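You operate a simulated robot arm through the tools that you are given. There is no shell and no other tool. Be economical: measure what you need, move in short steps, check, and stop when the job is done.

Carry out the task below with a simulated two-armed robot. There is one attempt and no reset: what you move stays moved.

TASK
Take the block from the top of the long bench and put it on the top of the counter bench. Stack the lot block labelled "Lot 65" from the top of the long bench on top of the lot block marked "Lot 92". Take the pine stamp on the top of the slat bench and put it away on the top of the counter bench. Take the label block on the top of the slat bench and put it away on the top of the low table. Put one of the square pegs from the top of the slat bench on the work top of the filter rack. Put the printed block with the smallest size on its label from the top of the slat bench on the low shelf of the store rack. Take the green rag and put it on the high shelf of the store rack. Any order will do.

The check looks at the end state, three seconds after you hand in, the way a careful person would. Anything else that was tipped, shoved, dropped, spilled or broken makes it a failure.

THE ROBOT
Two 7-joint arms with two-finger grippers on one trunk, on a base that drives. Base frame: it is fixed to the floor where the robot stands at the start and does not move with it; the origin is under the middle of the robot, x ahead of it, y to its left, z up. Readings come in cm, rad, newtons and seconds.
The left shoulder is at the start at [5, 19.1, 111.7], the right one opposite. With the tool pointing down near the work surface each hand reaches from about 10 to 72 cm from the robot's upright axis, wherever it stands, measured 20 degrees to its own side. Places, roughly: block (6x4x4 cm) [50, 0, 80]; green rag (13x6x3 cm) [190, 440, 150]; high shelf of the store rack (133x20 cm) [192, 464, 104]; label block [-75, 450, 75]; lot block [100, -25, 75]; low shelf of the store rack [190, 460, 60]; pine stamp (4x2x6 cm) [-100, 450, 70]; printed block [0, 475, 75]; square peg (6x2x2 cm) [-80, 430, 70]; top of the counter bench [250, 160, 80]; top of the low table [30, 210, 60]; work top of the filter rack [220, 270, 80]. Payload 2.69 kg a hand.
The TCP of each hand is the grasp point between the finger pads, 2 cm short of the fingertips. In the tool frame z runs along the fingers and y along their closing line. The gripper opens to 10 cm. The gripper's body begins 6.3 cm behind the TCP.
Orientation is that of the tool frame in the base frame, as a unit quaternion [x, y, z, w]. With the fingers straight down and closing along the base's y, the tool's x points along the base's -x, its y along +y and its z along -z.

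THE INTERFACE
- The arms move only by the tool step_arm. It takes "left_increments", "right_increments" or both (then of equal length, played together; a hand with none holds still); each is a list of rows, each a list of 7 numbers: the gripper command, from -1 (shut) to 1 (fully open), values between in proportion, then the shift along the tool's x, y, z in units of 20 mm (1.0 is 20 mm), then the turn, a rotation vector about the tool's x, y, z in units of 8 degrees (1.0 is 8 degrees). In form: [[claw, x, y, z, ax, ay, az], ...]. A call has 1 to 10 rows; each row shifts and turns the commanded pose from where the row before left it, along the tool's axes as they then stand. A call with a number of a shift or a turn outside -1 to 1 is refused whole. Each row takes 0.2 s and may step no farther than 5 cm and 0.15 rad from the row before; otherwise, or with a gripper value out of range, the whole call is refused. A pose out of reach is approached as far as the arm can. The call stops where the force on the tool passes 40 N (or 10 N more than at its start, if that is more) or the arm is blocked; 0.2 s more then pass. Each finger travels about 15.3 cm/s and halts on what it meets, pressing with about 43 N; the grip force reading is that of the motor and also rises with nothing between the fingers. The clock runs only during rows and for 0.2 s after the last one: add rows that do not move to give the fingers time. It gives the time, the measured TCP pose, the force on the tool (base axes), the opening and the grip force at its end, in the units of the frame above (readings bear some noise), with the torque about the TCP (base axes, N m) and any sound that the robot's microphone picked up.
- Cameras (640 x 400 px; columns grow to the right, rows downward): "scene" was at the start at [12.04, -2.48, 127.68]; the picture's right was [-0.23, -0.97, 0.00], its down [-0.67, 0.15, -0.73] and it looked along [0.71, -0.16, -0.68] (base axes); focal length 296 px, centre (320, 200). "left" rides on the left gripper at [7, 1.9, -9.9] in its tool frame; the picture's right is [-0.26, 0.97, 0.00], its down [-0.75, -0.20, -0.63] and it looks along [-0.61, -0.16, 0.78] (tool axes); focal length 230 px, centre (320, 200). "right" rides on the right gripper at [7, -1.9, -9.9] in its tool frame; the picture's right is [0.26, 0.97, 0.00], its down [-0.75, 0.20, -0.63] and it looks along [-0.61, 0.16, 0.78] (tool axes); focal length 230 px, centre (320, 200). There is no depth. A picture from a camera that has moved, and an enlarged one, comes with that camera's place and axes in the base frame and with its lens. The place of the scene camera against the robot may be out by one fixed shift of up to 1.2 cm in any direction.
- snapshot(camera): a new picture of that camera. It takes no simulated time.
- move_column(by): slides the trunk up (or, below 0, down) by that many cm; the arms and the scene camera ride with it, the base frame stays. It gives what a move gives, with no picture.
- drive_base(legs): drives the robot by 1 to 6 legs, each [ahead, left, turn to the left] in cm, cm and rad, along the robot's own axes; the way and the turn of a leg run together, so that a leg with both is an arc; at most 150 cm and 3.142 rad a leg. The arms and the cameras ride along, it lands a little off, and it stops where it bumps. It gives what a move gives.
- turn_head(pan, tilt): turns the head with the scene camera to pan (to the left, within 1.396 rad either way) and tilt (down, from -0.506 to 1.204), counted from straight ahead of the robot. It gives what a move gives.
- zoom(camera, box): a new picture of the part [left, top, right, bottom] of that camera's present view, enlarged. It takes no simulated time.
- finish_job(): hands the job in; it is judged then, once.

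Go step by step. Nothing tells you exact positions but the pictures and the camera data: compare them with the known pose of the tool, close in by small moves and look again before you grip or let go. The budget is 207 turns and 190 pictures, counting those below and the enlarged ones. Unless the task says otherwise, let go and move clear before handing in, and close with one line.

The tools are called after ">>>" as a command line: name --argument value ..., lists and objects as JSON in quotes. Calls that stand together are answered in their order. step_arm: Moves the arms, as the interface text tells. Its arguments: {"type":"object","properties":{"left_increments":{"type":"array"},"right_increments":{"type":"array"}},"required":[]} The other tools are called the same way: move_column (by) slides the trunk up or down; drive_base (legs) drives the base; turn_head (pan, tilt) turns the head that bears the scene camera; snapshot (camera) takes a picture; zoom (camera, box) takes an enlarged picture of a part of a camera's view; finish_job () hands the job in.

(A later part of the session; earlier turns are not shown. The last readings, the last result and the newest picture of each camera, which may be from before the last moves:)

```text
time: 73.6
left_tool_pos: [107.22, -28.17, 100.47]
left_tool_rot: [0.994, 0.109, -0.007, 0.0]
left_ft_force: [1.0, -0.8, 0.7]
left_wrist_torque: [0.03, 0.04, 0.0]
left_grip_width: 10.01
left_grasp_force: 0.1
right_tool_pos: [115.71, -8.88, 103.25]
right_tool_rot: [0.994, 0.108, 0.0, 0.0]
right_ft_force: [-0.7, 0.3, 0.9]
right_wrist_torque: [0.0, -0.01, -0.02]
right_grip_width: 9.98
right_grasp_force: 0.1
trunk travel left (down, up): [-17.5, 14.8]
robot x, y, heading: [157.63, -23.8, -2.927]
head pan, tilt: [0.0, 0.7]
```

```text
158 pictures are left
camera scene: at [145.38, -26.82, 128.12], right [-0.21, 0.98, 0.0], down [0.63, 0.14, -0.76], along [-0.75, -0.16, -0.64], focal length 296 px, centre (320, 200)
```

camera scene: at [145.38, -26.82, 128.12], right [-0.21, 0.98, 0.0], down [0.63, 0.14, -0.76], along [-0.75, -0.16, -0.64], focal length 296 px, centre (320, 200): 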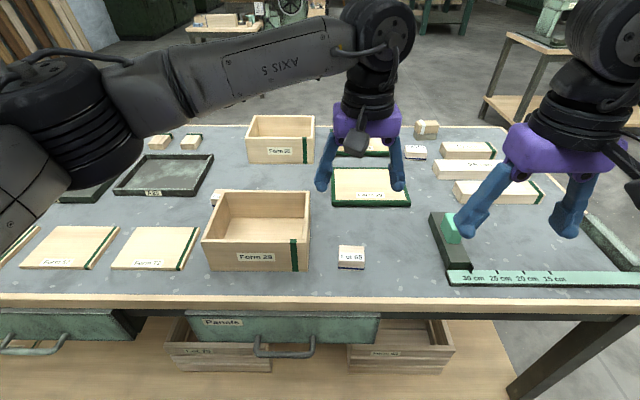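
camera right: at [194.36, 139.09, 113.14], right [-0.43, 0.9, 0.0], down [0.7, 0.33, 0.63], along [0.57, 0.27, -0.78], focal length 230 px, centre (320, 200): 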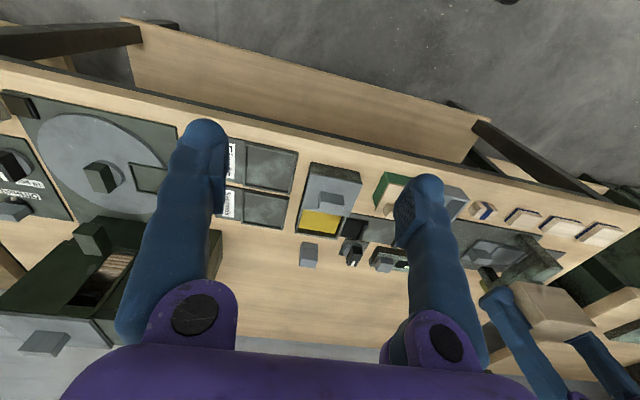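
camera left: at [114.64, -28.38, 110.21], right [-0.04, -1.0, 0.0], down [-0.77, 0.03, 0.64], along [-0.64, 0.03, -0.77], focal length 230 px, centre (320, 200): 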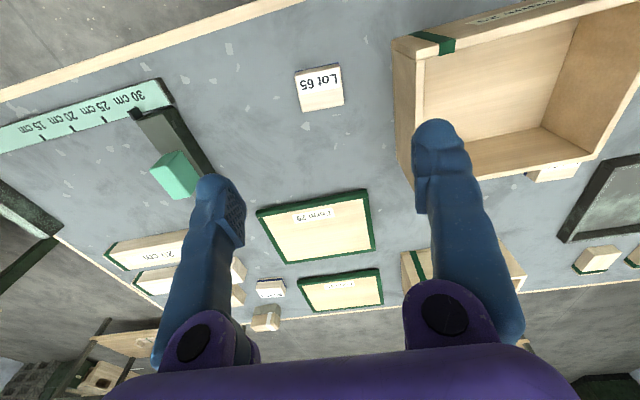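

>>> zoom --camera "left" --box '[280, 20, 440, 120]'

```text
4.00 times, centred on (360, 70) of left
camera zoom: at [114.64, -28.38, 110.21], right [-0.04, -1.0, 0.0], down [-0.77, 0.03, 0.64], along [-0.64, 0.03, -0.77], focal length 920 px, centre (160, 720)
```

zoom: 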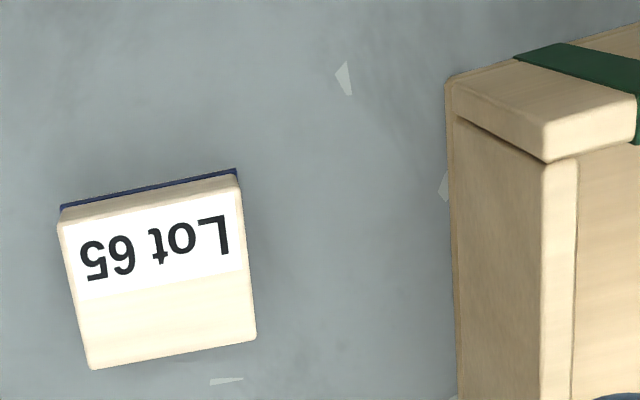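

Lot 65 is aligned with the bench, centred at [107.65, −28.0], with 6 cm of clearance to the box. I descend to grip height.

>>> step_arm --left_increments '[[1, 0.23, 0, 0.8, 0, 0, 0], [1, 0, 0, 1, 0, 0, 0], [1, 0, 0, 1, 0, 0, 0], [1, 0, 0, 1, 0, 0, 0], [1, 0, 0, 1, 0, 0, 0], [1, 0, 0, 1, 0, 0, 0], [1, 0, 0, 1, 0, 0, 0], [1, 0, 0, 1, 0, 0, 0], [1, 0, 0, 1, 0, 0, 0], [1, 0, 0, 0.4, 0, 0, 0]]'

>>> snapshot --camera "left"

```text
time: 75.8
left_tool_pos: [107.52, -28.13, 81.89]
left_tool_rot: [0.994, 0.109, -0.007, 0.0]
left_ft_force: [-1.0, 0.4, -0.2]
left_wrist_torque: [-0.02, -0.02, 0.03]
left_grip_width: 10.0
left_grasp_force: 0.1
right_tool_pos: [115.6, -8.91, 103.18]
right_tool_rot: [0.994, 0.108, 0.0, 0.0]
right_ft_force: [1.2, 1.4, 0.2]
right_wrist_torque: [-0.03, 0.02, 0.02]
right_grip_width: 10.02
right_grasp_force: 0.0
trunk travel left (down, up): [-17.5, 14.8]
robot x, y, heading: [157.89, -23.53, -2.925]
head pan, tilt: [0.0, 0.7]
```

```text
156 pictures are left
camera left: at [114.93, -28.37, 91.66], right [-0.04, -1.0, 0.0], down [-0.77, 0.03, 0.64], along [-0.64, 0.03, -0.77], focal length 230 px, centre (320, 200)
```

left: 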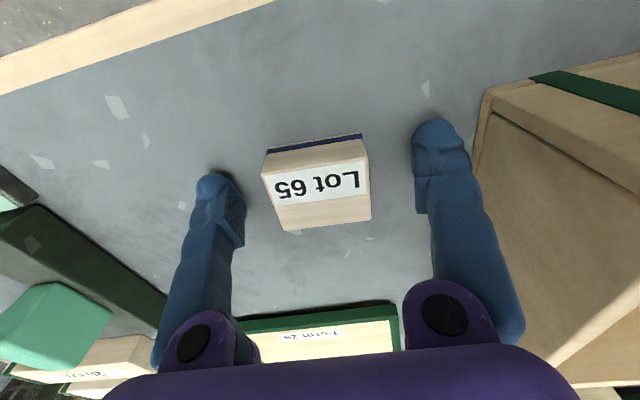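

>>> step_arm --left_increments '[[0.3, 0, 0, 0, 0, 0, 0], [-0.3, 0, 0, 0, 0, 0, 0], [-1, 0, 0, 0, 0, 0, 0], [-1, 0, 0, 0, 0, 0, 0], [-1, 0, 0, 0, 0, 0, 0], [-1, 0, 0, -1, 0, 0, 0], [-1, 0, 0, -1, 0, 0, 0], [-1, 0, 0, -1, 0, 0, 0], [-1, 0, 0, -1, 0, 0, 0], [-1, 0, 0, -1, 0, 0, 0]]'

>>> step_arm --left_increments '[[-1, 0, 0, -1, 0, 0, 0], [-1, 0, 0, -1, 0, 0, 0], [-1, 0, 0, -1, 0, 0, 0], [-1, 0, 0, -1, 0, 0, 0], [-1, 0, 0, -1, 0, 0, 0], [-1, 0, 0, -1, 0, 0, 0], [-1, 0, 0, -1, 0, 0, 0]]'

>>> drive_base --legs '[[5, 8, -0.01]]'

>>> snapshot --camera "left"

```text
time: 78.0
left_tool_pos: [107.81, -28.24, 91.76]
left_tool_rot: [0.994, 0.108, -0.006, -0.001]
left_ft_force: [-0.1, 0.1, -0.8]
left_wrist_torque: [-0.01, -0.03, 0.0]
left_grip_width: 4.78
left_grasp_force: 42.9
right_tool_pos: [115.72, -8.99, 103.18]
right_tool_rot: [0.994, 0.108, 0.0, 0.0]
right_ft_force: [0.3, -0.5, 0.6]
right_wrist_torque: [0.0, -0.02, 0.0]
right_grip_width: 10.03
right_grasp_force: 0.0
trunk travel left (down, up): [-17.5, 14.8]
robot x, y, heading: [157.98, -23.78, -2.923]
head pan, tilt: [0.0, 0.7]
```

```text
time: 79.6
left_tool_pos: [107.85, -28.21, 106.11]
left_tool_rot: [0.994, 0.108, -0.008, -0.002]
left_ft_force: [0.5, -0.6, -0.1]
left_wrist_torque: [0.03, 0.03, -0.02]
left_grip_width: 4.8
left_grasp_force: 43.1
right_tool_pos: [115.66, -8.89, 103.22]
right_tool_rot: [0.994, 0.108, -0.001, 0.0]
right_ft_force: [0.3, 0.3, -0.4]
right_wrist_torque: [0.04, -0.02, 0.02]
right_grip_width: 9.99
right_grasp_force: 0.0
trunk travel left (down, up): [-17.5, 14.8]
robot x, y, heading: [157.52, -23.16, -2.929]
head pan, tilt: [0.0, 0.7]
```

```text
time: 81.0
left_tool_pos: [104.85, -36.25, 106.17]
left_tool_rot: [0.995, 0.103, -0.007, -0.001]
left_ft_force: [-0.2, 0.0, -1.0]
left_wrist_torque: [-0.03, 0.04, -0.01]
left_grip_width: 4.78
left_grasp_force: 43.0
right_tool_pos: [112.9, -17.03, 103.22]
right_tool_rot: [0.995, 0.103, 0.0, 0.0]
right_ft_force: [-0.9, -0.3, -0.7]
right_wrist_torque: [-0.04, 0.0, 0.0]
right_grip_width: 10.02
right_grasp_force: 0.2
trunk travel left (down, up): [-17.5, 14.8]
robot x, y, heading: [154.64, -32.28, -2.935]
head pan, tilt: [0.0, 0.7]
stopped in leg 1: the robot was blocked; the commanded pose is now the measured one
```

```text
155 pictures are left
camera left: at [112.25, -36.55, 115.86], right [-0.05, -1.0, 0.0], down [-0.77, 0.04, 0.64], along [-0.64, 0.03, -0.77], focal length 230 px, centre (320, 200)
```

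left: 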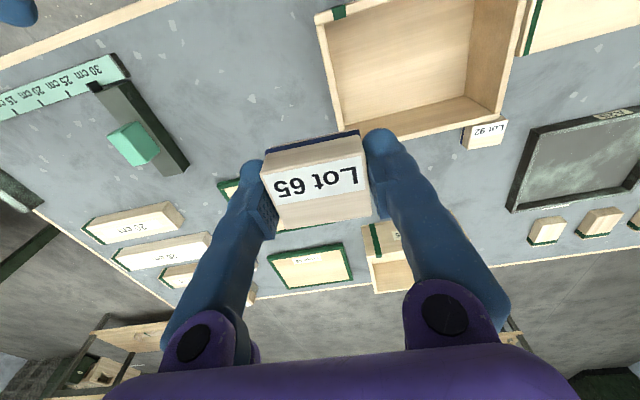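

The drive ended with a light block near the drawer handle, so I back off 1 cm and check nothing moved. Then I look at Lot 92.

>>> drive_base --legs '[[-1.2, 0, 0]]'

>>> turn_head --pan 0.2 --tilt 0.75

>>> snapshot --camera "scene"

>>> zoom --camera "left" --box '[420, 80, 580, 180]'

```text
time: 81.8
left_tool_pos: [106.04, -36.16, 106.15]
left_tool_rot: [0.995, 0.103, -0.007, -0.001]
left_ft_force: [0.3, 0.7, -0.3]
left_wrist_torque: [0.01, 0.08, -0.01]
left_grip_width: 4.82
left_grasp_force: 42.8
right_tool_pos: [114.19, -16.77, 103.28]
right_tool_rot: [0.995, 0.102, 0.001, 0.0]
right_ft_force: [-0.2, 1.4, -0.2]
right_wrist_torque: [0.01, 0.06, 0.02]
right_grip_width: 9.98
right_grasp_force: 0.1
trunk travel left (down, up): [-17.5, 14.8]
robot x, y, heading: [156.03, -31.99, -2.939]
head pan, tilt: [0.0, 0.7]
```

```text
time: 82.5
left_tool_pos: [106.08, -36.12, 106.06]
left_tool_rot: [0.995, 0.103, -0.006, -0.001]
left_ft_force: [0.9, -0.2, -0.7]
left_wrist_torque: [0.0, 0.01, 0.0]
left_grip_width: 4.78
left_grasp_force: 42.7
right_tool_pos: [114.09, -16.75, 103.12]
right_tool_rot: [0.995, 0.102, 0.001, 0.0]
right_ft_force: [0.0, -0.1, -0.4]
right_wrist_torque: [0.01, -0.01, 0.01]
right_grip_width: 9.99
right_grasp_force: 0.0
trunk travel left (down, up): [-17.5, 14.8]
robot x, y, heading: [155.91, -32.19, -2.933]
head pan, tilt: [0.201, 0.75]
```

```text
154 pictures are left
camera scene: at [144.32, -36.65, 127.69], right [-0.39, 0.92, 0.0], down [0.63, 0.27, -0.73], along [-0.67, -0.29, -0.68], focal length 296 px, centre (320, 200)
```

scene: 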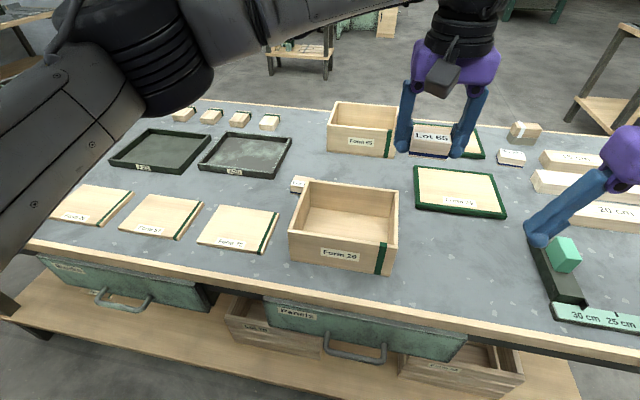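

```text
4.00 times, centred on (500, 130) of left
camera zoom: at [113.35, -36.34, 115.83], right [-0.05, -1.0, 0.0], down [-0.77, 0.04, 0.64], along [-0.64, 0.03, -0.77], focal length 920 px, centre (-400, 480)
```

zoom: 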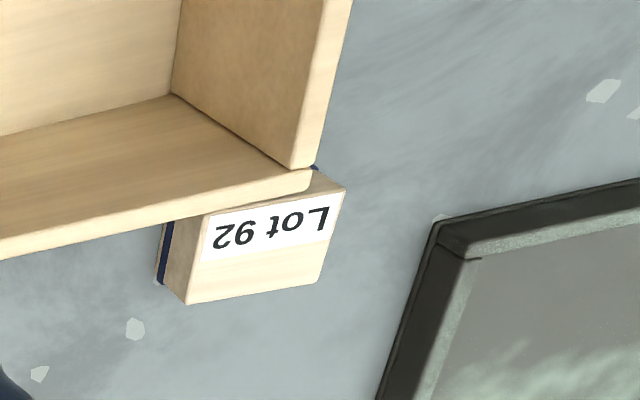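

Nothing moved; drawers are shut. I carry Lot 65 to above Lot 92 (about [96.2, −61.4]).

>>> step_arm --left_increments '[[-1, -0.62, 0.947, 0, 0, 0, 0], [-1, -0.62, 0.947, 0, 0, 0, 0], [-1, -0.62, 0.947, 0, 0, 0, 0], [-1, -0.62, 0.947, 0, 0, 0, 0], [-1, -0.62, 0.947, 0, 0, 0, 0], [-1, -0.62, 0.947, 0, 0, 0, 0], [-1, -0.62, 0.947, 0, 0, 0, 0], [-1, -0.62, 0.947, 0, 0, 0, 0], [-1, -0.62, 0.947, 0, 0, 0, 0], [-1, -0.62, 0.947, 0, 0, 0, 0]]'

>>> snapshot --camera "left"

>>> snapshot --camera "scene"

```text
time: 84.7
left_tool_pos: [97.78, -57.36, 105.84]
left_tool_rot: [0.995, 0.103, -0.007, -0.001]
left_ft_force: [-0.2, 0.3, -0.1]
left_wrist_torque: [-0.01, 0.0, 0.01]
left_grip_width: 4.8
left_grasp_force: 43.6
right_tool_pos: [114.06, -16.77, 103.17]
right_tool_rot: [0.995, 0.102, 0.0, 0.001]
right_ft_force: [-0.5, -0.3, -1.2]
right_wrist_torque: [-0.02, -0.02, -0.02]
right_grip_width: 9.99
right_grasp_force: 0.0
trunk travel left (down, up): [-17.5, 14.8]
robot x, y, heading: [155.82, -32.18, -2.938]
head pan, tilt: [0.201, 0.75]
```

```text
152 pictures are left
camera left: at [105.16, -57.51, 115.63], right [-0.05, -1.0, 0.0], down [-0.77, 0.04, 0.64], along [-0.64, 0.03, -0.77], focal length 230 px, centre (320, 200)
```

left: 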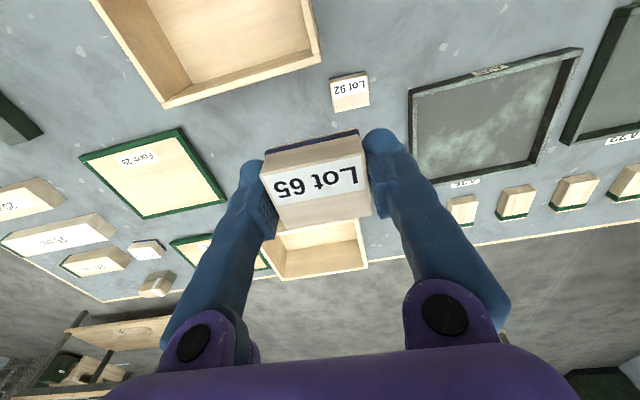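

```text
151 pictures are left
camera scene: at [144.32, -36.67, 127.69], right [-0.39, 0.92, 0.0], down [0.63, 0.27, -0.73], along [-0.67, -0.29, -0.68], focal length 296 px, centre (320, 200)
```

scene: 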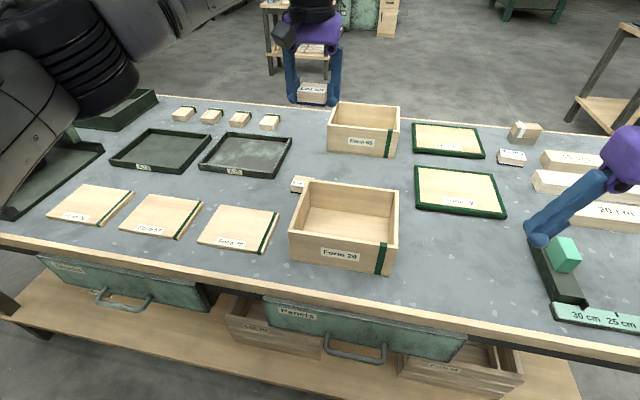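

Now a clear view of Lot 92; I zoom in to measure it.

>>> zoom --camera "left" --box '[270, 40, 430, 140]'

```text
4.00 times, centred on (350, 90) of left
camera zoom: at [105.16, -57.51, 115.63], right [-0.05, -1.0, 0.0], down [-0.77, 0.04, 0.64], along [-0.64, 0.03, -0.77], focal length 920 px, centre (200, 640)
```

zoom: 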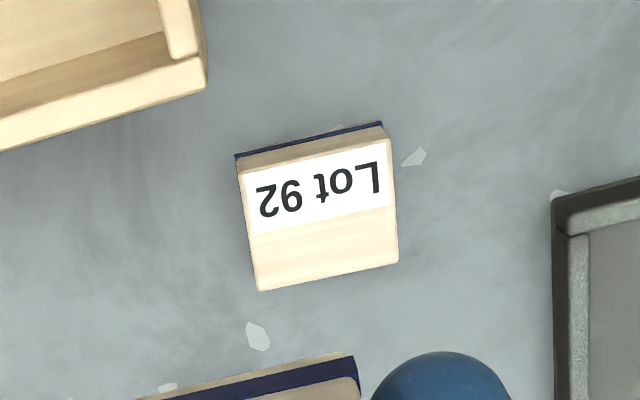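

Lot 92's centre is [96.1, −61.2], nearly parallel to the hand. I align above it and lower most of the way.

>>> step_arm --left_increments '[[-1, -0.6, 0.85, 0, 0, 0, 0], [-1, -0.6, 0.86, 0, 0, 0, 0], [-1, 0, 0, 1, 0, 0, 0], [-1, 0, 0, 1, 0, 0, 0], [-1, 0, 0, 1, 0, 0, 0], [-1, 0, 0, 1, 0, 0, 0], [-1, 0, 0, 1, 0, 0, 0], [-1, 0, 0, 1, 0, 0, 0], [-1, 0, 0, 0.8, 0, 0, 0], [-1, 0, 0, 0, 0, 0, 0]]'

>>> snapshot --camera "left"

>>> zoom --camera "scene" --box '[240, 130, 400, 230]'

```text
time: 86.9
left_tool_pos: [95.9, -61.01, 92.8]
left_tool_rot: [0.995, 0.102, -0.007, -0.002]
left_ft_force: [-0.2, -0.8, 0.6]
left_wrist_torque: [0.01, -0.01, -0.04]
left_grip_width: 4.81
left_grasp_force: 42.5
right_tool_pos: [114.05, -16.75, 103.2]
right_tool_rot: [0.995, 0.102, 0.0, 0.0]
right_ft_force: [0.0, -0.5, 1.2]
right_wrist_torque: [-0.02, 0.02, -0.04]
right_grip_width: 10.0
right_grasp_force: 0.0
trunk travel left (down, up): [-17.5, 14.8]
robot x, y, heading: [155.84, -32.3, -2.938]
head pan, tilt: [0.201, 0.75]
```

```text
149 pictures are left
camera left: at [103.25, -61.25, 102.48], right [-0.05, -1.0, 0.0], down [-0.77, 0.04, 0.64], along [-0.64, 0.03, -0.77], focal length 230 px, centre (320, 200)
```

left: 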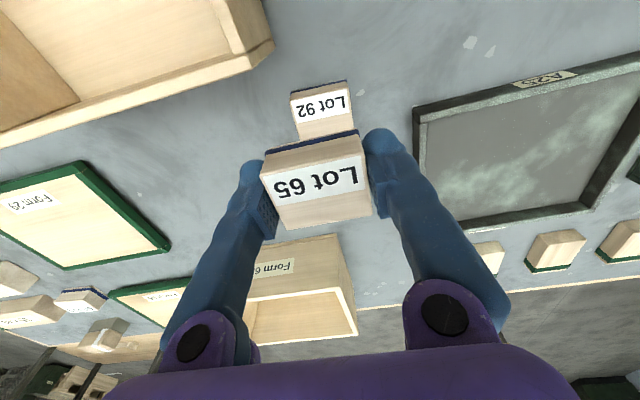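

```text
4.00 times, centred on (320, 180) of scene
camera zoom: at [144.34, -36.65, 127.7], right [-0.39, 0.92, 0.0], down [0.63, 0.27, -0.73], along [-0.67, -0.29, -0.68], focal length 1182 px, centre (320, 280)
```

zoom: 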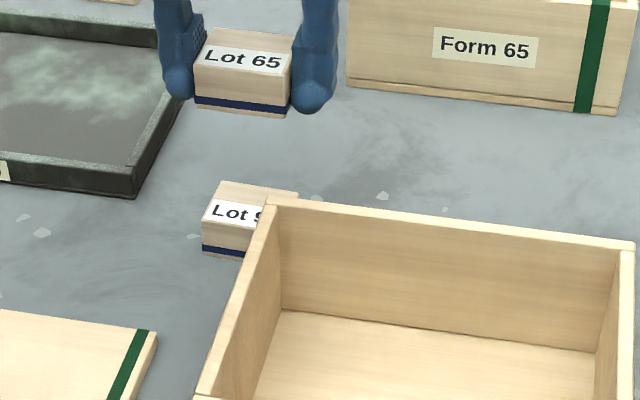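

Alignment is close; a small 3.5 mm left shift, then I lower slowly to contact.

>>> step_arm --left_increments '[[-1, 0.06, 0.18, 0.8, 0, 0, 0], [-1, 0, 0, 0.8, 0, 0, 0], [-1, 0, 0, 0.8, 0, 0, 0], [-1, 0, 0, 0.6, 0, 0, 0], [-1, 0, 0, 0, 0, 0, 0]]'

>>> snapshot --camera "left"

>>> zoom --camera "scene" --box '[240, 130, 400, 230]'

```text
time: 88.1
left_tool_pos: [95.94, -61.14, 86.7]
left_tool_rot: [0.995, 0.103, -0.007, -0.001]
left_ft_force: [0.2, 0.2, -0.6]
left_wrist_torque: [-0.03, -0.04, 0.01]
left_grip_width: 4.82
left_grasp_force: 43.0
right_tool_pos: [114.02, -16.84, 103.28]
right_tool_rot: [0.995, 0.102, 0.0, 0.0]
right_ft_force: [0.1, -0.5, -0.2]
right_wrist_torque: [0.02, 0.03, 0.03]
right_grip_width: 9.99
right_grasp_force: 0.1
trunk travel left (down, up): [-17.5, 14.8]
robot x, y, heading: [155.99, -32.36, -2.938]
head pan, tilt: [0.201, 0.75]
```

```text
147 pictures are left
camera left: at [103.3, -61.36, 96.4], right [-0.05, -1.0, 0.0], down [-0.77, 0.04, 0.64], along [-0.64, 0.03, -0.77], focal length 230 px, centre (320, 200)
```

left: 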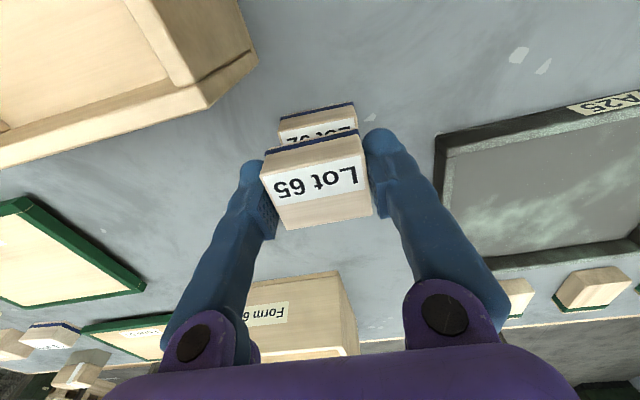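

```text
4.00 times, centred on (320, 180) of scene
camera zoom: at [144.34, -36.66, 127.69], right [-0.39, 0.92, 0.0], down [0.63, 0.27, -0.73], along [-0.67, -0.29, -0.68], focal length 1182 px, centre (320, 280)
```

zoom: 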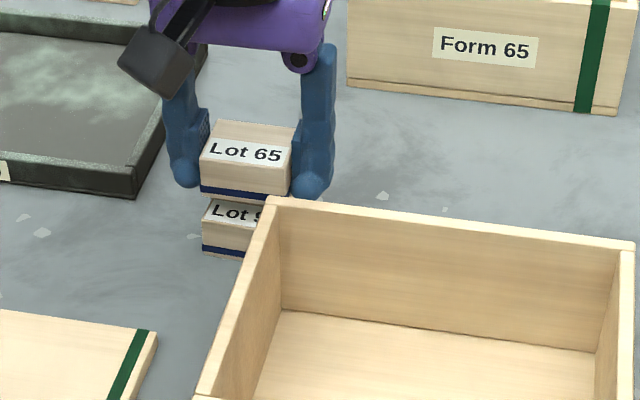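

>>> step_arm --left_increments '[[-1, 0, 0.15, 0.1, 0, 0, 0], [-1, 0, 0, 0.15, 0, 0, 0], [-1, 0, 0, 0.15, 0, 0, 0], [-1, 0, 0, 0.15, 0, 0, 0], [-1, 0, 0, 0.15, 0, 0, 0], [-1, 0, 0, 0.15, 0, 0, 0], [-1, 0, 0, 0.15, 0, 0, 0], [-1, 0, 0, 0.15, 0, 0, 0]]'

>>> zoom --camera "scene" --box '[240, 130, 400, 230]'

>>> zoom --camera "left" --box '[220, 80, 420, 240]'

```text
time: 89.9
left_tool_pos: [96.08, -61.54, 84.65]
left_tool_rot: [0.995, 0.104, -0.01, -0.002]
left_ft_force: [1.2, -1.9, 22.7]
left_wrist_torque: [0.0, -0.24, -0.03]
left_grip_width: 4.79
left_grasp_force: 42.6
right_tool_pos: [114.21, -16.64, 103.32]
right_tool_rot: [0.995, 0.102, -0.002, 0.001]
right_ft_force: [-0.3, -0.1, -0.7]
right_wrist_torque: [-0.02, -0.04, 0.03]
right_grip_width: 9.97
right_grasp_force: 0.2
trunk travel left (down, up): [-17.5, 14.8]
robot x, y, heading: [155.79, -31.98, -2.936]
head pan, tilt: [0.201, 0.75]
```

```text
4.00 times, centred on (320, 180) of scene
camera zoom: at [144.56, -36.57, 127.77], right [-0.39, 0.92, 0.0], down [0.63, 0.27, -0.73], along [-0.67, -0.29, -0.68], focal length 1182 px, centre (320, 280)
```

zoom: 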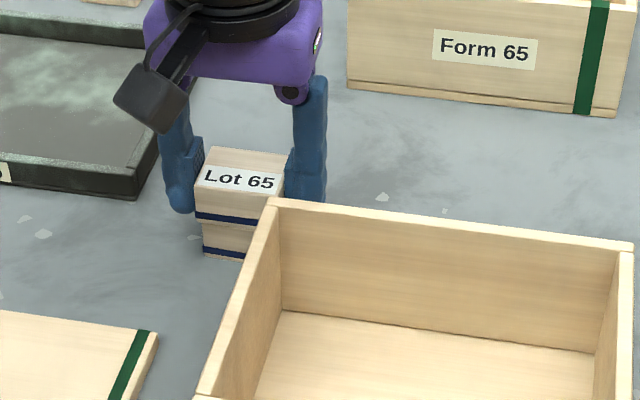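

```text
2.50 times, centred on (320, 160) of left
camera zoom: at [103.5, -61.8, 94.46], right [-0.05, -1.0, 0.0], down [-0.76, 0.04, 0.65], along [-0.64, 0.03, -0.76], focal length 575 px, centre (320, 300)
```

zoom: 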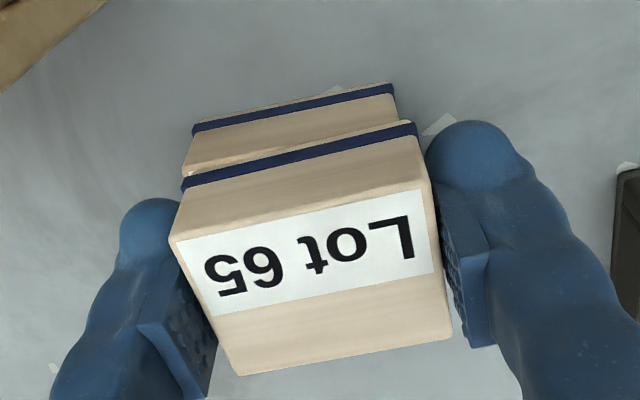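

Lot 65 sits on Lot 92 within a few mm. I release and rise straight up.

>>> step_arm --left_increments '[[-1, 0, 0, -0.1, 0, 0, 0], [0.1, 0, 0, 0, 0, 0, 0], [0.35, 0, 0, 0, 0, 0, 0], [0.4, 0, 0, 0, 0, 0, 0], [0.4, 0, 0, -0.4, 0, 0, 0], [0.4, 0, 0, -0.8, 0, 0, 0], [0.4, 0, 0, -1, 0, 0, 0], [0.4, 0, 0, -1, 0, 0, 0], [0.4, 0, 0, -1, 0, 0, 0], [0.4, 0, 0, -1, 0, 0, 0]]'

>>> step_arm --left_increments '[[1, 0, 0, -1, 0, 0, 0], [1, 0, 0, -1, 0, 0, 0], [1, 0, 0, -1, 0, 0, 0], [1, 0, 0, -1, 0, 0, 0], [1, 0, 0, -1, 0, 0, 0], [1, 1, -0.2, 0, 0, 0, 0], [1, 1, -0.2, 0, 0, 0, 0], [1, 1, -0.2, 0, 0, 0, 0], [1, 1, -0.2, 0, 0, 0, 0], [1, 1, -0.2, 0, 0, 0, 0]]'

>>> zoom --camera "scene" --box '[160, 60, 480, 260]'

```text
time: 92.1
left_tool_pos: [96.22, -61.72, 94.85]
left_tool_rot: [0.995, 0.102, -0.008, -0.001]
left_ft_force: [0.4, 0.1, -0.8]
left_wrist_torque: [-0.01, -0.01, 0.02]
left_grip_width: 6.98
left_grasp_force: 0.0
right_tool_pos: [114.17, -16.68, 103.2]
right_tool_rot: [0.995, 0.101, 0.0, 0.0]
right_ft_force: [0.0, 0.2, 0.2]
right_wrist_torque: [0.01, -0.03, 0.0]
right_grip_width: 9.99
right_grasp_force: 0.0
trunk travel left (down, up): [-17.5, 14.8]
robot x, y, heading: [156.09, -31.9, -2.935]
head pan, tilt: [0.201, 0.75]
```

```text
time: 94.3
left_tool_pos: [105.69, -57.63, 104.79]
left_tool_rot: [0.995, 0.104, -0.008, -0.001]
left_ft_force: [0.0, -0.3, -0.3]
left_wrist_torque: [0.02, -0.03, 0.01]
left_grip_width: 9.99
left_grasp_force: 0.0
right_tool_pos: [114.07, -16.78, 103.22]
right_tool_rot: [0.995, 0.103, 0.0, -0.001]
right_ft_force: [-0.1, 0.2, -0.1]
right_wrist_torque: [-0.01, -0.01, 0.0]
right_grip_width: 10.0
right_grasp_force: 0.1
trunk travel left (down, up): [-17.5, 14.8]
robot x, y, heading: [155.83, -32.26, -2.939]
head pan, tilt: [0.201, 0.75]
```

```text
2.00 times, centred on (320, 160) of scene
camera zoom: at [144.36, -36.66, 127.7], right [-0.39, 0.92, 0.0], down [0.63, 0.27, -0.73], along [-0.67, -0.29, -0.68], focal length 591 px, centre (320, 280)
```

zoom: 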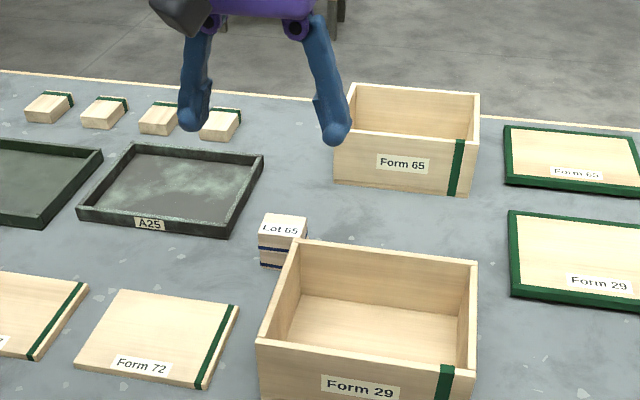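

Stack done. Now I head to the slat bench side: back out, turn north, and drive up past the low table.

>>> drive_base --legs '[[-8, 0, 0], [0, 0, -1.77], [140, 5, 0], [100, 25, 0]]'

>>> turn_head --pan 0.4 --tilt 0.25

>>> snapshot --camera "scene"

```text
time: 111.4
left_tool_pos: [134.28, 267.38, 104.69]
left_tool_rot: [-0.689, 0.724, 0.003, 0.006]
left_ft_force: [-0.2, 0.0, 0.0]
left_wrist_torque: [0.01, 0.01, -0.03]
left_grip_width: 9.99
left_grasp_force: 0.0
right_tool_pos: [171.71, 248.88, 103.1]
right_tool_rot: [-0.688, 0.725, 0.0, 0.001]
right_ft_force: [0.1, -0.4, -0.6]
right_wrist_torque: [-0.02, 0.01, -0.04]
right_grip_width: 10.03
right_grasp_force: 0.1
trunk travel left (down, up): [-17.5, 14.8]
robot x, y, heading: [145.9, 212.45, 1.518]
head pan, tilt: [0.201, 0.75]
```

```text
time: 112.3
left_tool_pos: [134.16, 267.32, 104.79]
left_tool_rot: [-0.69, 0.724, 0.004, 0.007]
left_ft_force: [-0.2, -0.1, 0.6]
left_wrist_torque: [-0.02, 0.01, 0.0]
left_grip_width: 9.99
left_grasp_force: 0.0
right_tool_pos: [171.59, 248.95, 103.3]
right_tool_rot: [-0.688, 0.725, 0.0, 0.001]
right_ft_force: [-0.6, 0.8, 0.8]
right_wrist_torque: [0.0, 0.04, -0.01]
right_grip_width: 10.0
right_grasp_force: 0.1
trunk travel left (down, up): [-17.5, 14.8]
robot x, y, heading: [146.38, 212.18, 1.517]
head pan, tilt: [0.4, 0.25]
```

```text
142 pictures are left
camera scene: at [143.26, 224.53, 132.2], right [0.94, 0.34, 0.0], down [0.08, -0.23, -0.97], along [-0.33, 0.91, -0.25], focal length 296 px, centre (320, 200)
```

scene: 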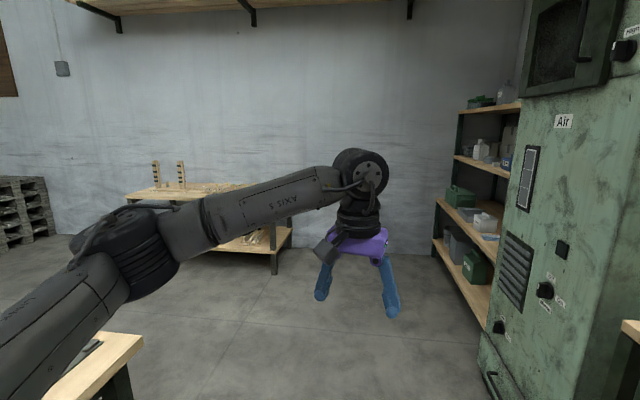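

The slat bench is at the back left and the store rack at the back right beside the Air cabinet. I move toward the slat bench.

>>> drive_base --legs '[[120, 0, 0.05], [0, 100, 0]]'

>>> turn_head --pan 0.5 --tilt 0.45

>>> snapshot --camera "scene"

```text
time: 116.2
left_tool_pos: [135.5, 339.87, 105.56]
left_tool_rot: [-0.694, 0.72, 0.006, 0.012]
left_ft_force: [-0.5, -0.8, -0.1]
left_wrist_torque: [-0.01, 0.02, 0.0]
left_grip_width: 9.98
left_grasp_force: 0.0
right_tool_pos: [173.19, 320.84, 102.78]
right_tool_rot: [-0.704, 0.71, -0.01, 0.005]
right_ft_force: [0.5, 0.3, -0.2]
right_wrist_torque: [-0.01, 0.0, 0.02]
right_grip_width: 9.99
right_grasp_force: 0.1
trunk travel left (down, up): [-17.5, 14.8]
robot x, y, heading: [148.95, 286.39, 1.538]
head pan, tilt: [0.4, 0.25]
stopped in leg 1: the robot was blocked; the commanded pose is now the measured one
```

```text
time: 116.9
left_tool_pos: [135.47, 339.8, 105.61]
left_tool_rot: [-0.696, 0.718, 0.008, 0.013]
left_ft_force: [0.1, 0.6, 0.0]
left_wrist_torque: [-0.02, 0.01, 0.02]
left_grip_width: 9.99
left_grasp_force: 0.1
right_tool_pos: [173.3, 320.83, 102.92]
right_tool_rot: [-0.705, 0.709, -0.008, 0.005]
right_ft_force: [0.3, -0.1, 1.5]
right_wrist_torque: [-0.02, 0.0, 0.05]
right_grip_width: 10.01
right_grasp_force: 0.0
trunk travel left (down, up): [-17.5, 14.8]
robot x, y, heading: [148.91, 286.66, 1.537]
head pan, tilt: [0.499, 0.45]
```

```text
141 pictures are left
camera scene: at [144.43, 296.12, 130.54], right [0.89, 0.45, 0.01], down [0.2, -0.37, -0.91], along [-0.4, 0.81, -0.42], focal length 296 px, centre (320, 200)
```

scene: 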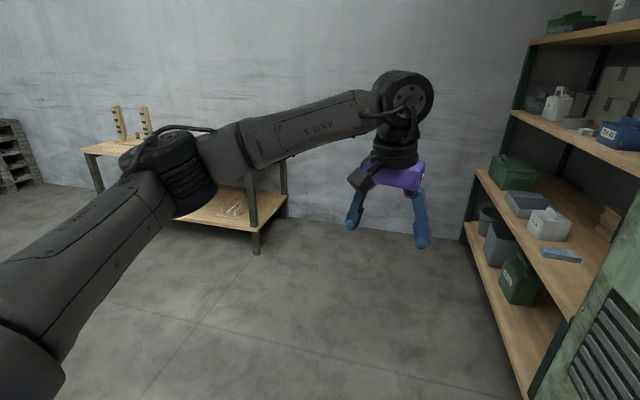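

I was blocked at y≈286, probably by something on the right. I look right.

>>> turn_head --pan -0.6 --tilt 0.5

>>> snapshot --camera "scene"

>>> snapshot --camera "right"

```text
time: 118.2
left_tool_pos: [135.51, 339.67, 105.54]
left_tool_rot: [-0.696, 0.718, 0.008, 0.013]
left_ft_force: [0.3, -0.2, -0.9]
left_wrist_torque: [-0.03, 0.01, 0.0]
left_grip_width: 10.01
left_grasp_force: 0.0
right_tool_pos: [173.25, 320.94, 102.86]
right_tool_rot: [-0.705, 0.709, -0.008, 0.005]
right_ft_force: [0.3, -0.6, -1.0]
right_wrist_torque: [0.01, 0.01, -0.01]
right_grip_width: 10.02
right_grasp_force: 0.1
trunk travel left (down, up): [-17.5, 14.8]
robot x, y, heading: [148.96, 286.44, 1.538]
head pan, tilt: [-0.6, 0.499]
```

```text
140 pictures are left
camera scene: at [153.92, 295.25, 130.1], right [0.81, -0.59, -0.01], down [-0.28, -0.37, -0.89], along [0.52, 0.72, -0.46], focal length 296 px, centre (320, 200)
```

scene: 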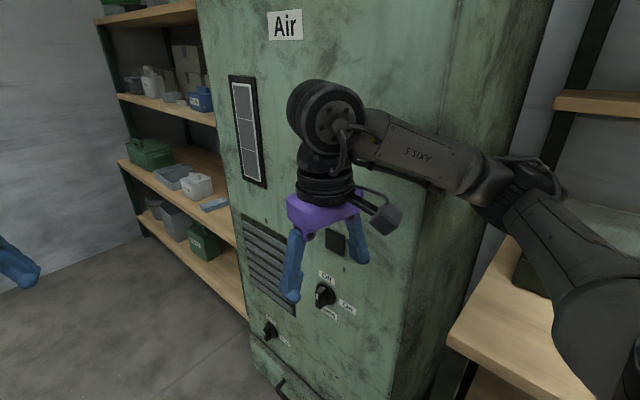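

```text
139 pictures are left
camera right: at [174.77, 313.82, 112.87], right [-0.97, -0.25, -0.02], down [-0.21, 0.75, 0.62], along [-0.14, 0.61, -0.78], focal length 230 px, centre (320, 200)
```

right: 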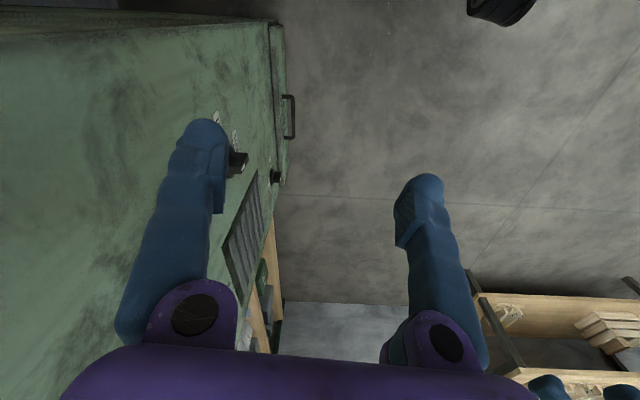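

The right wrist touched the Air cabinet. I ease back and left, away from it, before going on.

>>> drive_base --legs '[[-6, 4, 0], [0, 35, 0]]'

>>> turn_head --pan -0.6 --tilt 0.3

>>> snapshot --camera "scene"

```text
time: 122.5
left_tool_pos: [95.57, 336.44, 104.73]
left_tool_rot: [-0.7, 0.714, 0.004, 0.006]
left_ft_force: [0.3, 1.3, -0.7]
left_wrist_torque: [-0.03, 0.01, 0.01]
left_grip_width: 9.98
left_grasp_force: 0.1
right_tool_pos: [133.46, 317.68, 102.2]
right_tool_rot: [-0.707, 0.707, -0.015, -0.004]
right_ft_force: [1.2, 0.4, 0.0]
right_wrist_torque: [0.0, -0.02, -0.03]
right_grip_width: 10.01
right_grasp_force: 0.1
trunk travel left (down, up): [-17.5, 14.8]
robot x, y, heading: [109.09, 281.54, 1.543]
head pan, tilt: [-0.6, 0.499]
```

```text
time: 123.3
left_tool_pos: [95.5, 336.32, 104.66]
left_tool_rot: [-0.699, 0.715, 0.003, 0.005]
left_ft_force: [0.0, -0.4, 0.2]
left_wrist_torque: [0.02, 0.04, 0.02]
left_grip_width: 10.0
left_grasp_force: 0.1
right_tool_pos: [133.5, 317.79, 102.16]
right_tool_rot: [-0.706, 0.708, -0.014, -0.004]
right_ft_force: [-0.2, 0.3, -0.1]
right_wrist_torque: [-0.03, -0.02, 0.0]
right_grip_width: 9.97
right_grasp_force: 0.0
trunk travel left (down, up): [-17.5, 14.8]
robot x, y, heading: [108.84, 281.98, 1.546]
head pan, tilt: [-0.6, 0.3]
```

```text
138 pictures are left
camera scene: at [114.63, 292.57, 131.72], right [0.81, -0.59, 0.0], down [-0.17, -0.24, -0.96], along [0.56, 0.77, -0.3], focal length 296 px, centre (320, 200)
```

scene: 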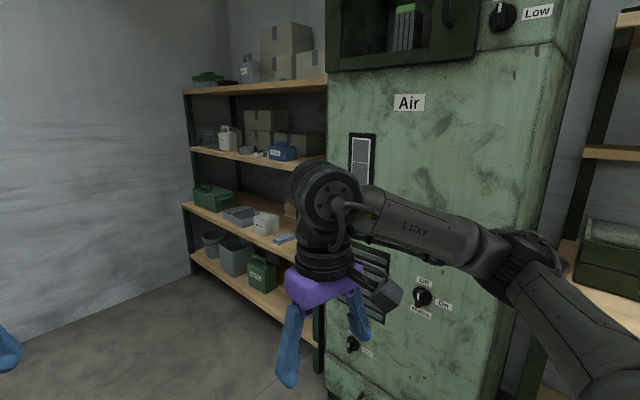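

The cabinet looks undisturbed. Now I continue to the slat bench.

>>> drive_base --legs '[[55, 0, 0.025], [0, 120, 0]]'

>>> turn_head --pan 0.2 --tilt 0.6

>>> snapshot --camera "scene"

```text
time: 136.8
left_tool_pos: [-23.58, 392.46, 104.6]
left_tool_rot: [-0.702, 0.712, 0.003, 0.006]
left_ft_force: [0.2, -0.2, -0.4]
left_wrist_torque: [0.03, 0.0, 0.03]
left_grip_width: 10.02
left_grasp_force: 0.0
right_tool_pos: [14.35, 374.22, 102.15]
right_tool_rot: [0.71, -0.704, 0.015, 0.004]
right_ft_force: [0.5, 0.3, 0.2]
right_wrist_torque: [0.0, -0.01, -0.02]
right_grip_width: 9.98
right_grasp_force: 0.1
trunk travel left (down, up): [-17.5, 14.8]
robot x, y, heading: [-9.99, 337.9, 1.557]
head pan, tilt: [-0.6, 0.3]
```

```text
time: 137.9
left_tool_pos: [-23.59, 392.36, 104.8]
left_tool_rot: [-0.702, 0.712, 0.002, 0.006]
left_ft_force: [-0.1, -0.2, 0.3]
left_wrist_torque: [-0.03, -0.02, 0.0]
left_grip_width: 9.98
left_grasp_force: 0.0
right_tool_pos: [14.45, 374.25, 102.06]
right_tool_rot: [0.71, -0.704, 0.014, 0.004]
right_ft_force: [0.0, 0.9, 0.3]
right_wrist_torque: [-0.01, 0.01, 0.02]
right_grip_width: 10.0
right_grasp_force: 0.1
trunk travel left (down, up): [-17.5, 14.8]
robot x, y, heading: [-9.37, 338.24, 1.553]
head pan, tilt: [0.201, 0.6]
```

```text
137 pictures are left
camera scene: at [-11.15, 349.94, 128.98], right [0.98, 0.18, 0.0], down [0.1, -0.56, -0.83], along [-0.15, 0.81, -0.56], focal length 296 px, centre (320, 200)
```

scene: 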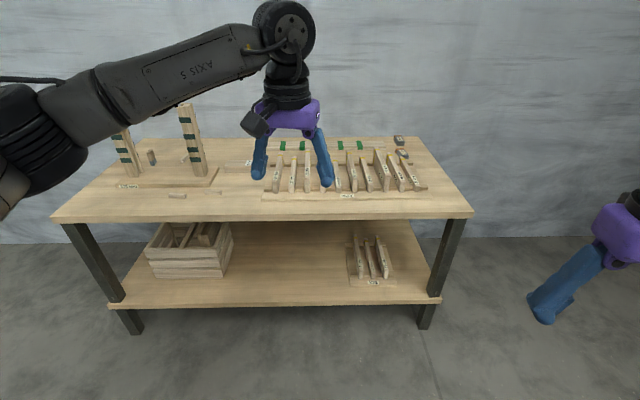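

The slat bench is ahead, with peg boards and slats. I zoom in on its top.

>>> zoom --camera "scene" --box '[60, 90, 260, 215]'

>>> zoom --camera "scene" --box '[240, 110, 460, 215]'

```text
3.20 times, centred on (160, 152) of scene
camera zoom: at [-11.15, 349.94, 128.98], right [0.98, 0.18, 0.0], down [0.1, -0.56, -0.83], along [-0.15, 0.81, -0.56], focal length 946 px, centre (832, 352)
```

zoom: 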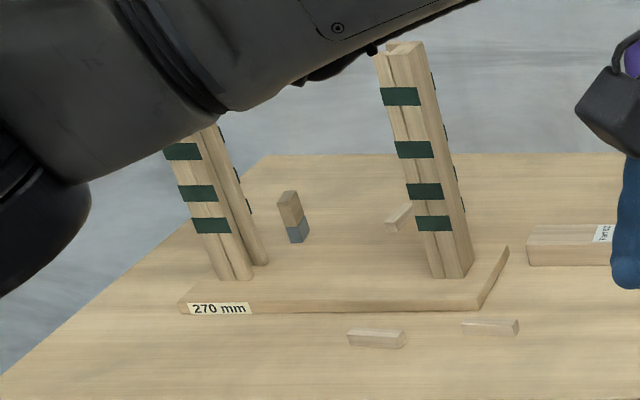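

```text
2.91 times, centred on (350, 162) of scene
camera zoom: at [-11.15, 349.94, 128.98], right [0.98, 0.18, 0.0], down [0.1, -0.56, -0.83], along [-0.15, 0.81, -0.56], focal length 860 px, centre (233, 309)
```

zoom: 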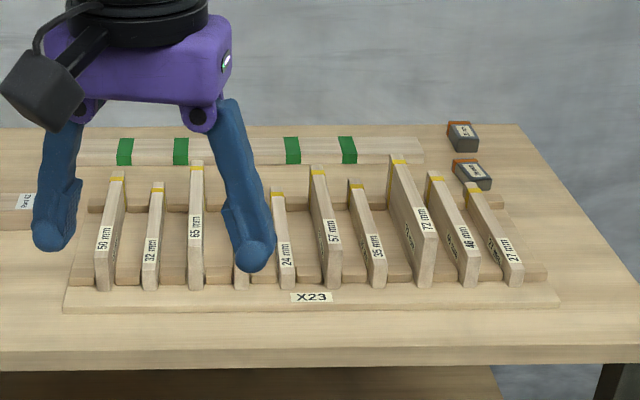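

Found: the stamp (upright, near x≈−103), pegs at the front, size blocks in rack X23, and a labelled block. I square up to the bench, centred between a peg and the printed blocks.

>>> drive_base --legs '[[30, 25, 0.0], [0, 0, 0.215], [8, 0, 0]]'

>>> turn_head --pan 0.0 --tilt 0.8

>>> snapshot --camera "scene"

>>> snapshot --camera "left"

>>> snapshot --camera "right"

```text
time: 142.1
left_tool_pos: [-61.31, 425.2, 104.61]
left_tool_rot: [0.78, -0.626, -0.004, -0.005]
left_ft_force: [1.1, 0.2, -0.7]
left_wrist_torque: [-0.03, 0.03, -0.01]
left_grip_width: 9.99
left_grasp_force: 0.1
right_tool_pos: [-20.18, 416.32, 102.2]
right_tool_rot: [0.786, -0.618, 0.015, 0.003]
right_ft_force: [-0.1, 0.0, 0.4]
right_wrist_torque: [-0.04, -0.01, -0.01]
right_grip_width: 10.02
right_grasp_force: 0.1
trunk travel left (down, up): [-17.5, 14.8]
robot x, y, heading: [-35.33, 375.47, 1.785]
head pan, tilt: [0.201, 0.6]
```

```text
time: 142.8
left_tool_pos: [-61.24, 425.17, 104.64]
left_tool_rot: [0.779, -0.627, -0.004, -0.005]
left_ft_force: [-0.5, -0.1, 0.1]
left_wrist_torque: [0.01, 0.01, -0.01]
left_grip_width: 10.0
left_grasp_force: 0.0
right_tool_pos: [-20.18, 416.14, 102.13]
right_tool_rot: [0.787, -0.617, 0.014, 0.001]
right_ft_force: [0.6, 0.6, 0.4]
right_wrist_torque: [-0.02, -0.02, 0.01]
right_grip_width: 10.01
right_grasp_force: 0.0
trunk travel left (down, up): [-17.5, 14.8]
robot x, y, heading: [-34.93, 374.98, 1.787]
head pan, tilt: [0.0, 0.799]
```

```text
134 pictures are left
camera scene: at [-37.76, 386.48, 127.3], right [0.98, 0.21, 0.0], down [0.15, -0.7, -0.7], along [-0.15, 0.68, -0.72], focal length 296 px, centre (320, 200)
```

scene: 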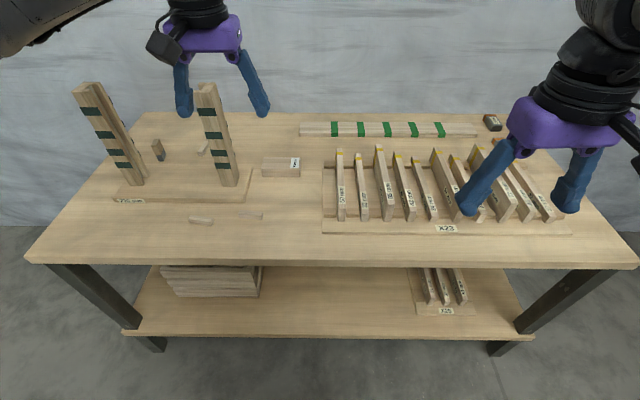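

```text
133 pictures are left
camera left: at [-61.6, 417.99, 114.49], right [-1.0, 0.04, 0.0], down [0.03, 0.77, 0.64], along [0.03, 0.64, -0.77], focal length 230 px, centre (320, 200)
```

left: 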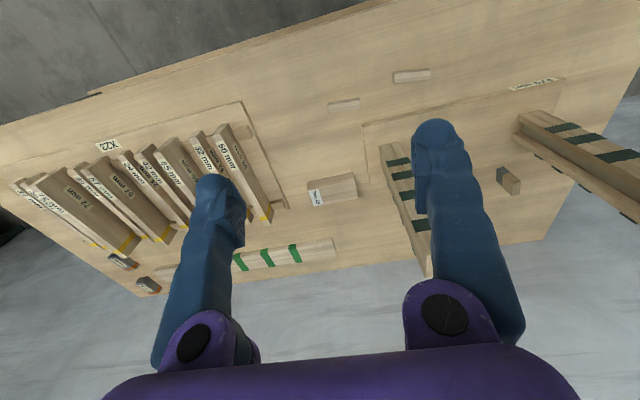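

```text
132 pictures are left
camera right: at [-16.89, 409.99, 112.28], right [-0.88, -0.48, -0.01], down [-0.39, 0.69, 0.61], along [-0.29, 0.54, -0.79], focal length 230 px, centre (320, 200)
```

right: 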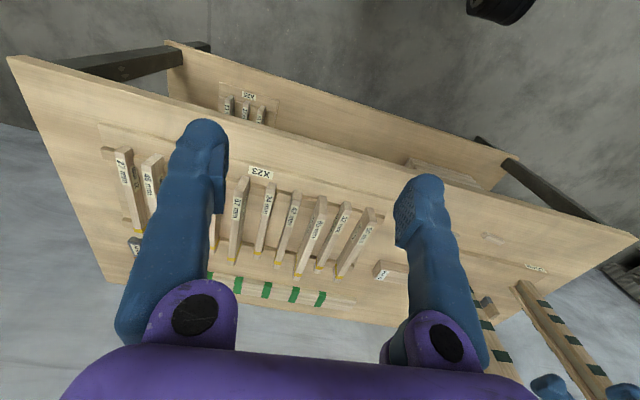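

>>> zoom --camera "right" --box '[180, 155, 420, 320]'

>>> zoom --camera "scene" --box '[250, 120, 450, 245]'

>>> zoom --camera "left" --box '[290, 60, 450, 220]'

```text
2.42 times, centred on (300, 238) of right
camera zoom: at [-16.89, 409.99, 112.28], right [-0.88, -0.48, -0.01], down [-0.39, 0.69, 0.61], along [-0.29, 0.54, -0.79], focal length 558 px, centre (368, 109)
```

zoom: 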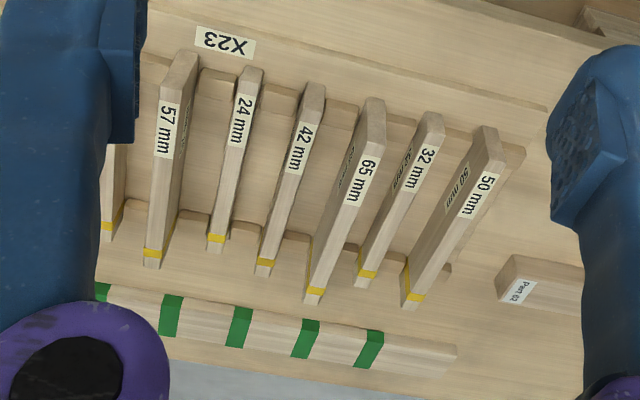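

```text
3.20 times, centred on (350, 182) of scene
camera zoom: at [-37.76, 386.48, 127.3], right [0.98, 0.21, 0.0], down [0.15, -0.7, -0.7], along [-0.15, 0.68, -0.72], focal length 946 px, centre (224, 256)
```

zoom: 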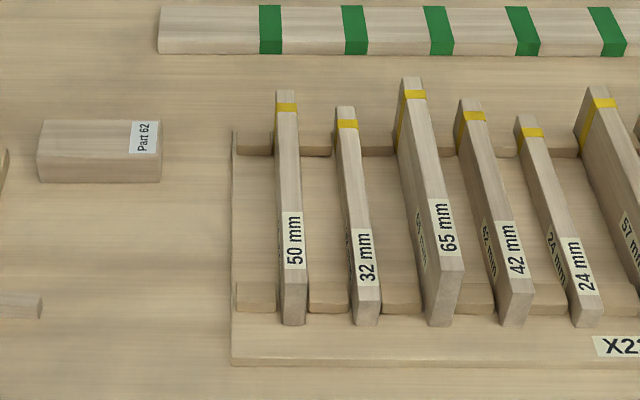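

```text
2.50 times, centred on (370, 140) of left
camera zoom: at [-61.6, 417.99, 114.49], right [-1.0, 0.04, 0.0], down [0.03, 0.77, 0.64], along [0.03, 0.64, -0.77], focal length 575 px, centre (195, 350)
```

zoom: 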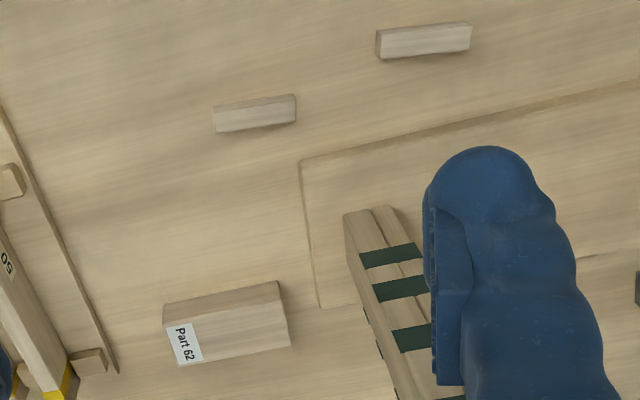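

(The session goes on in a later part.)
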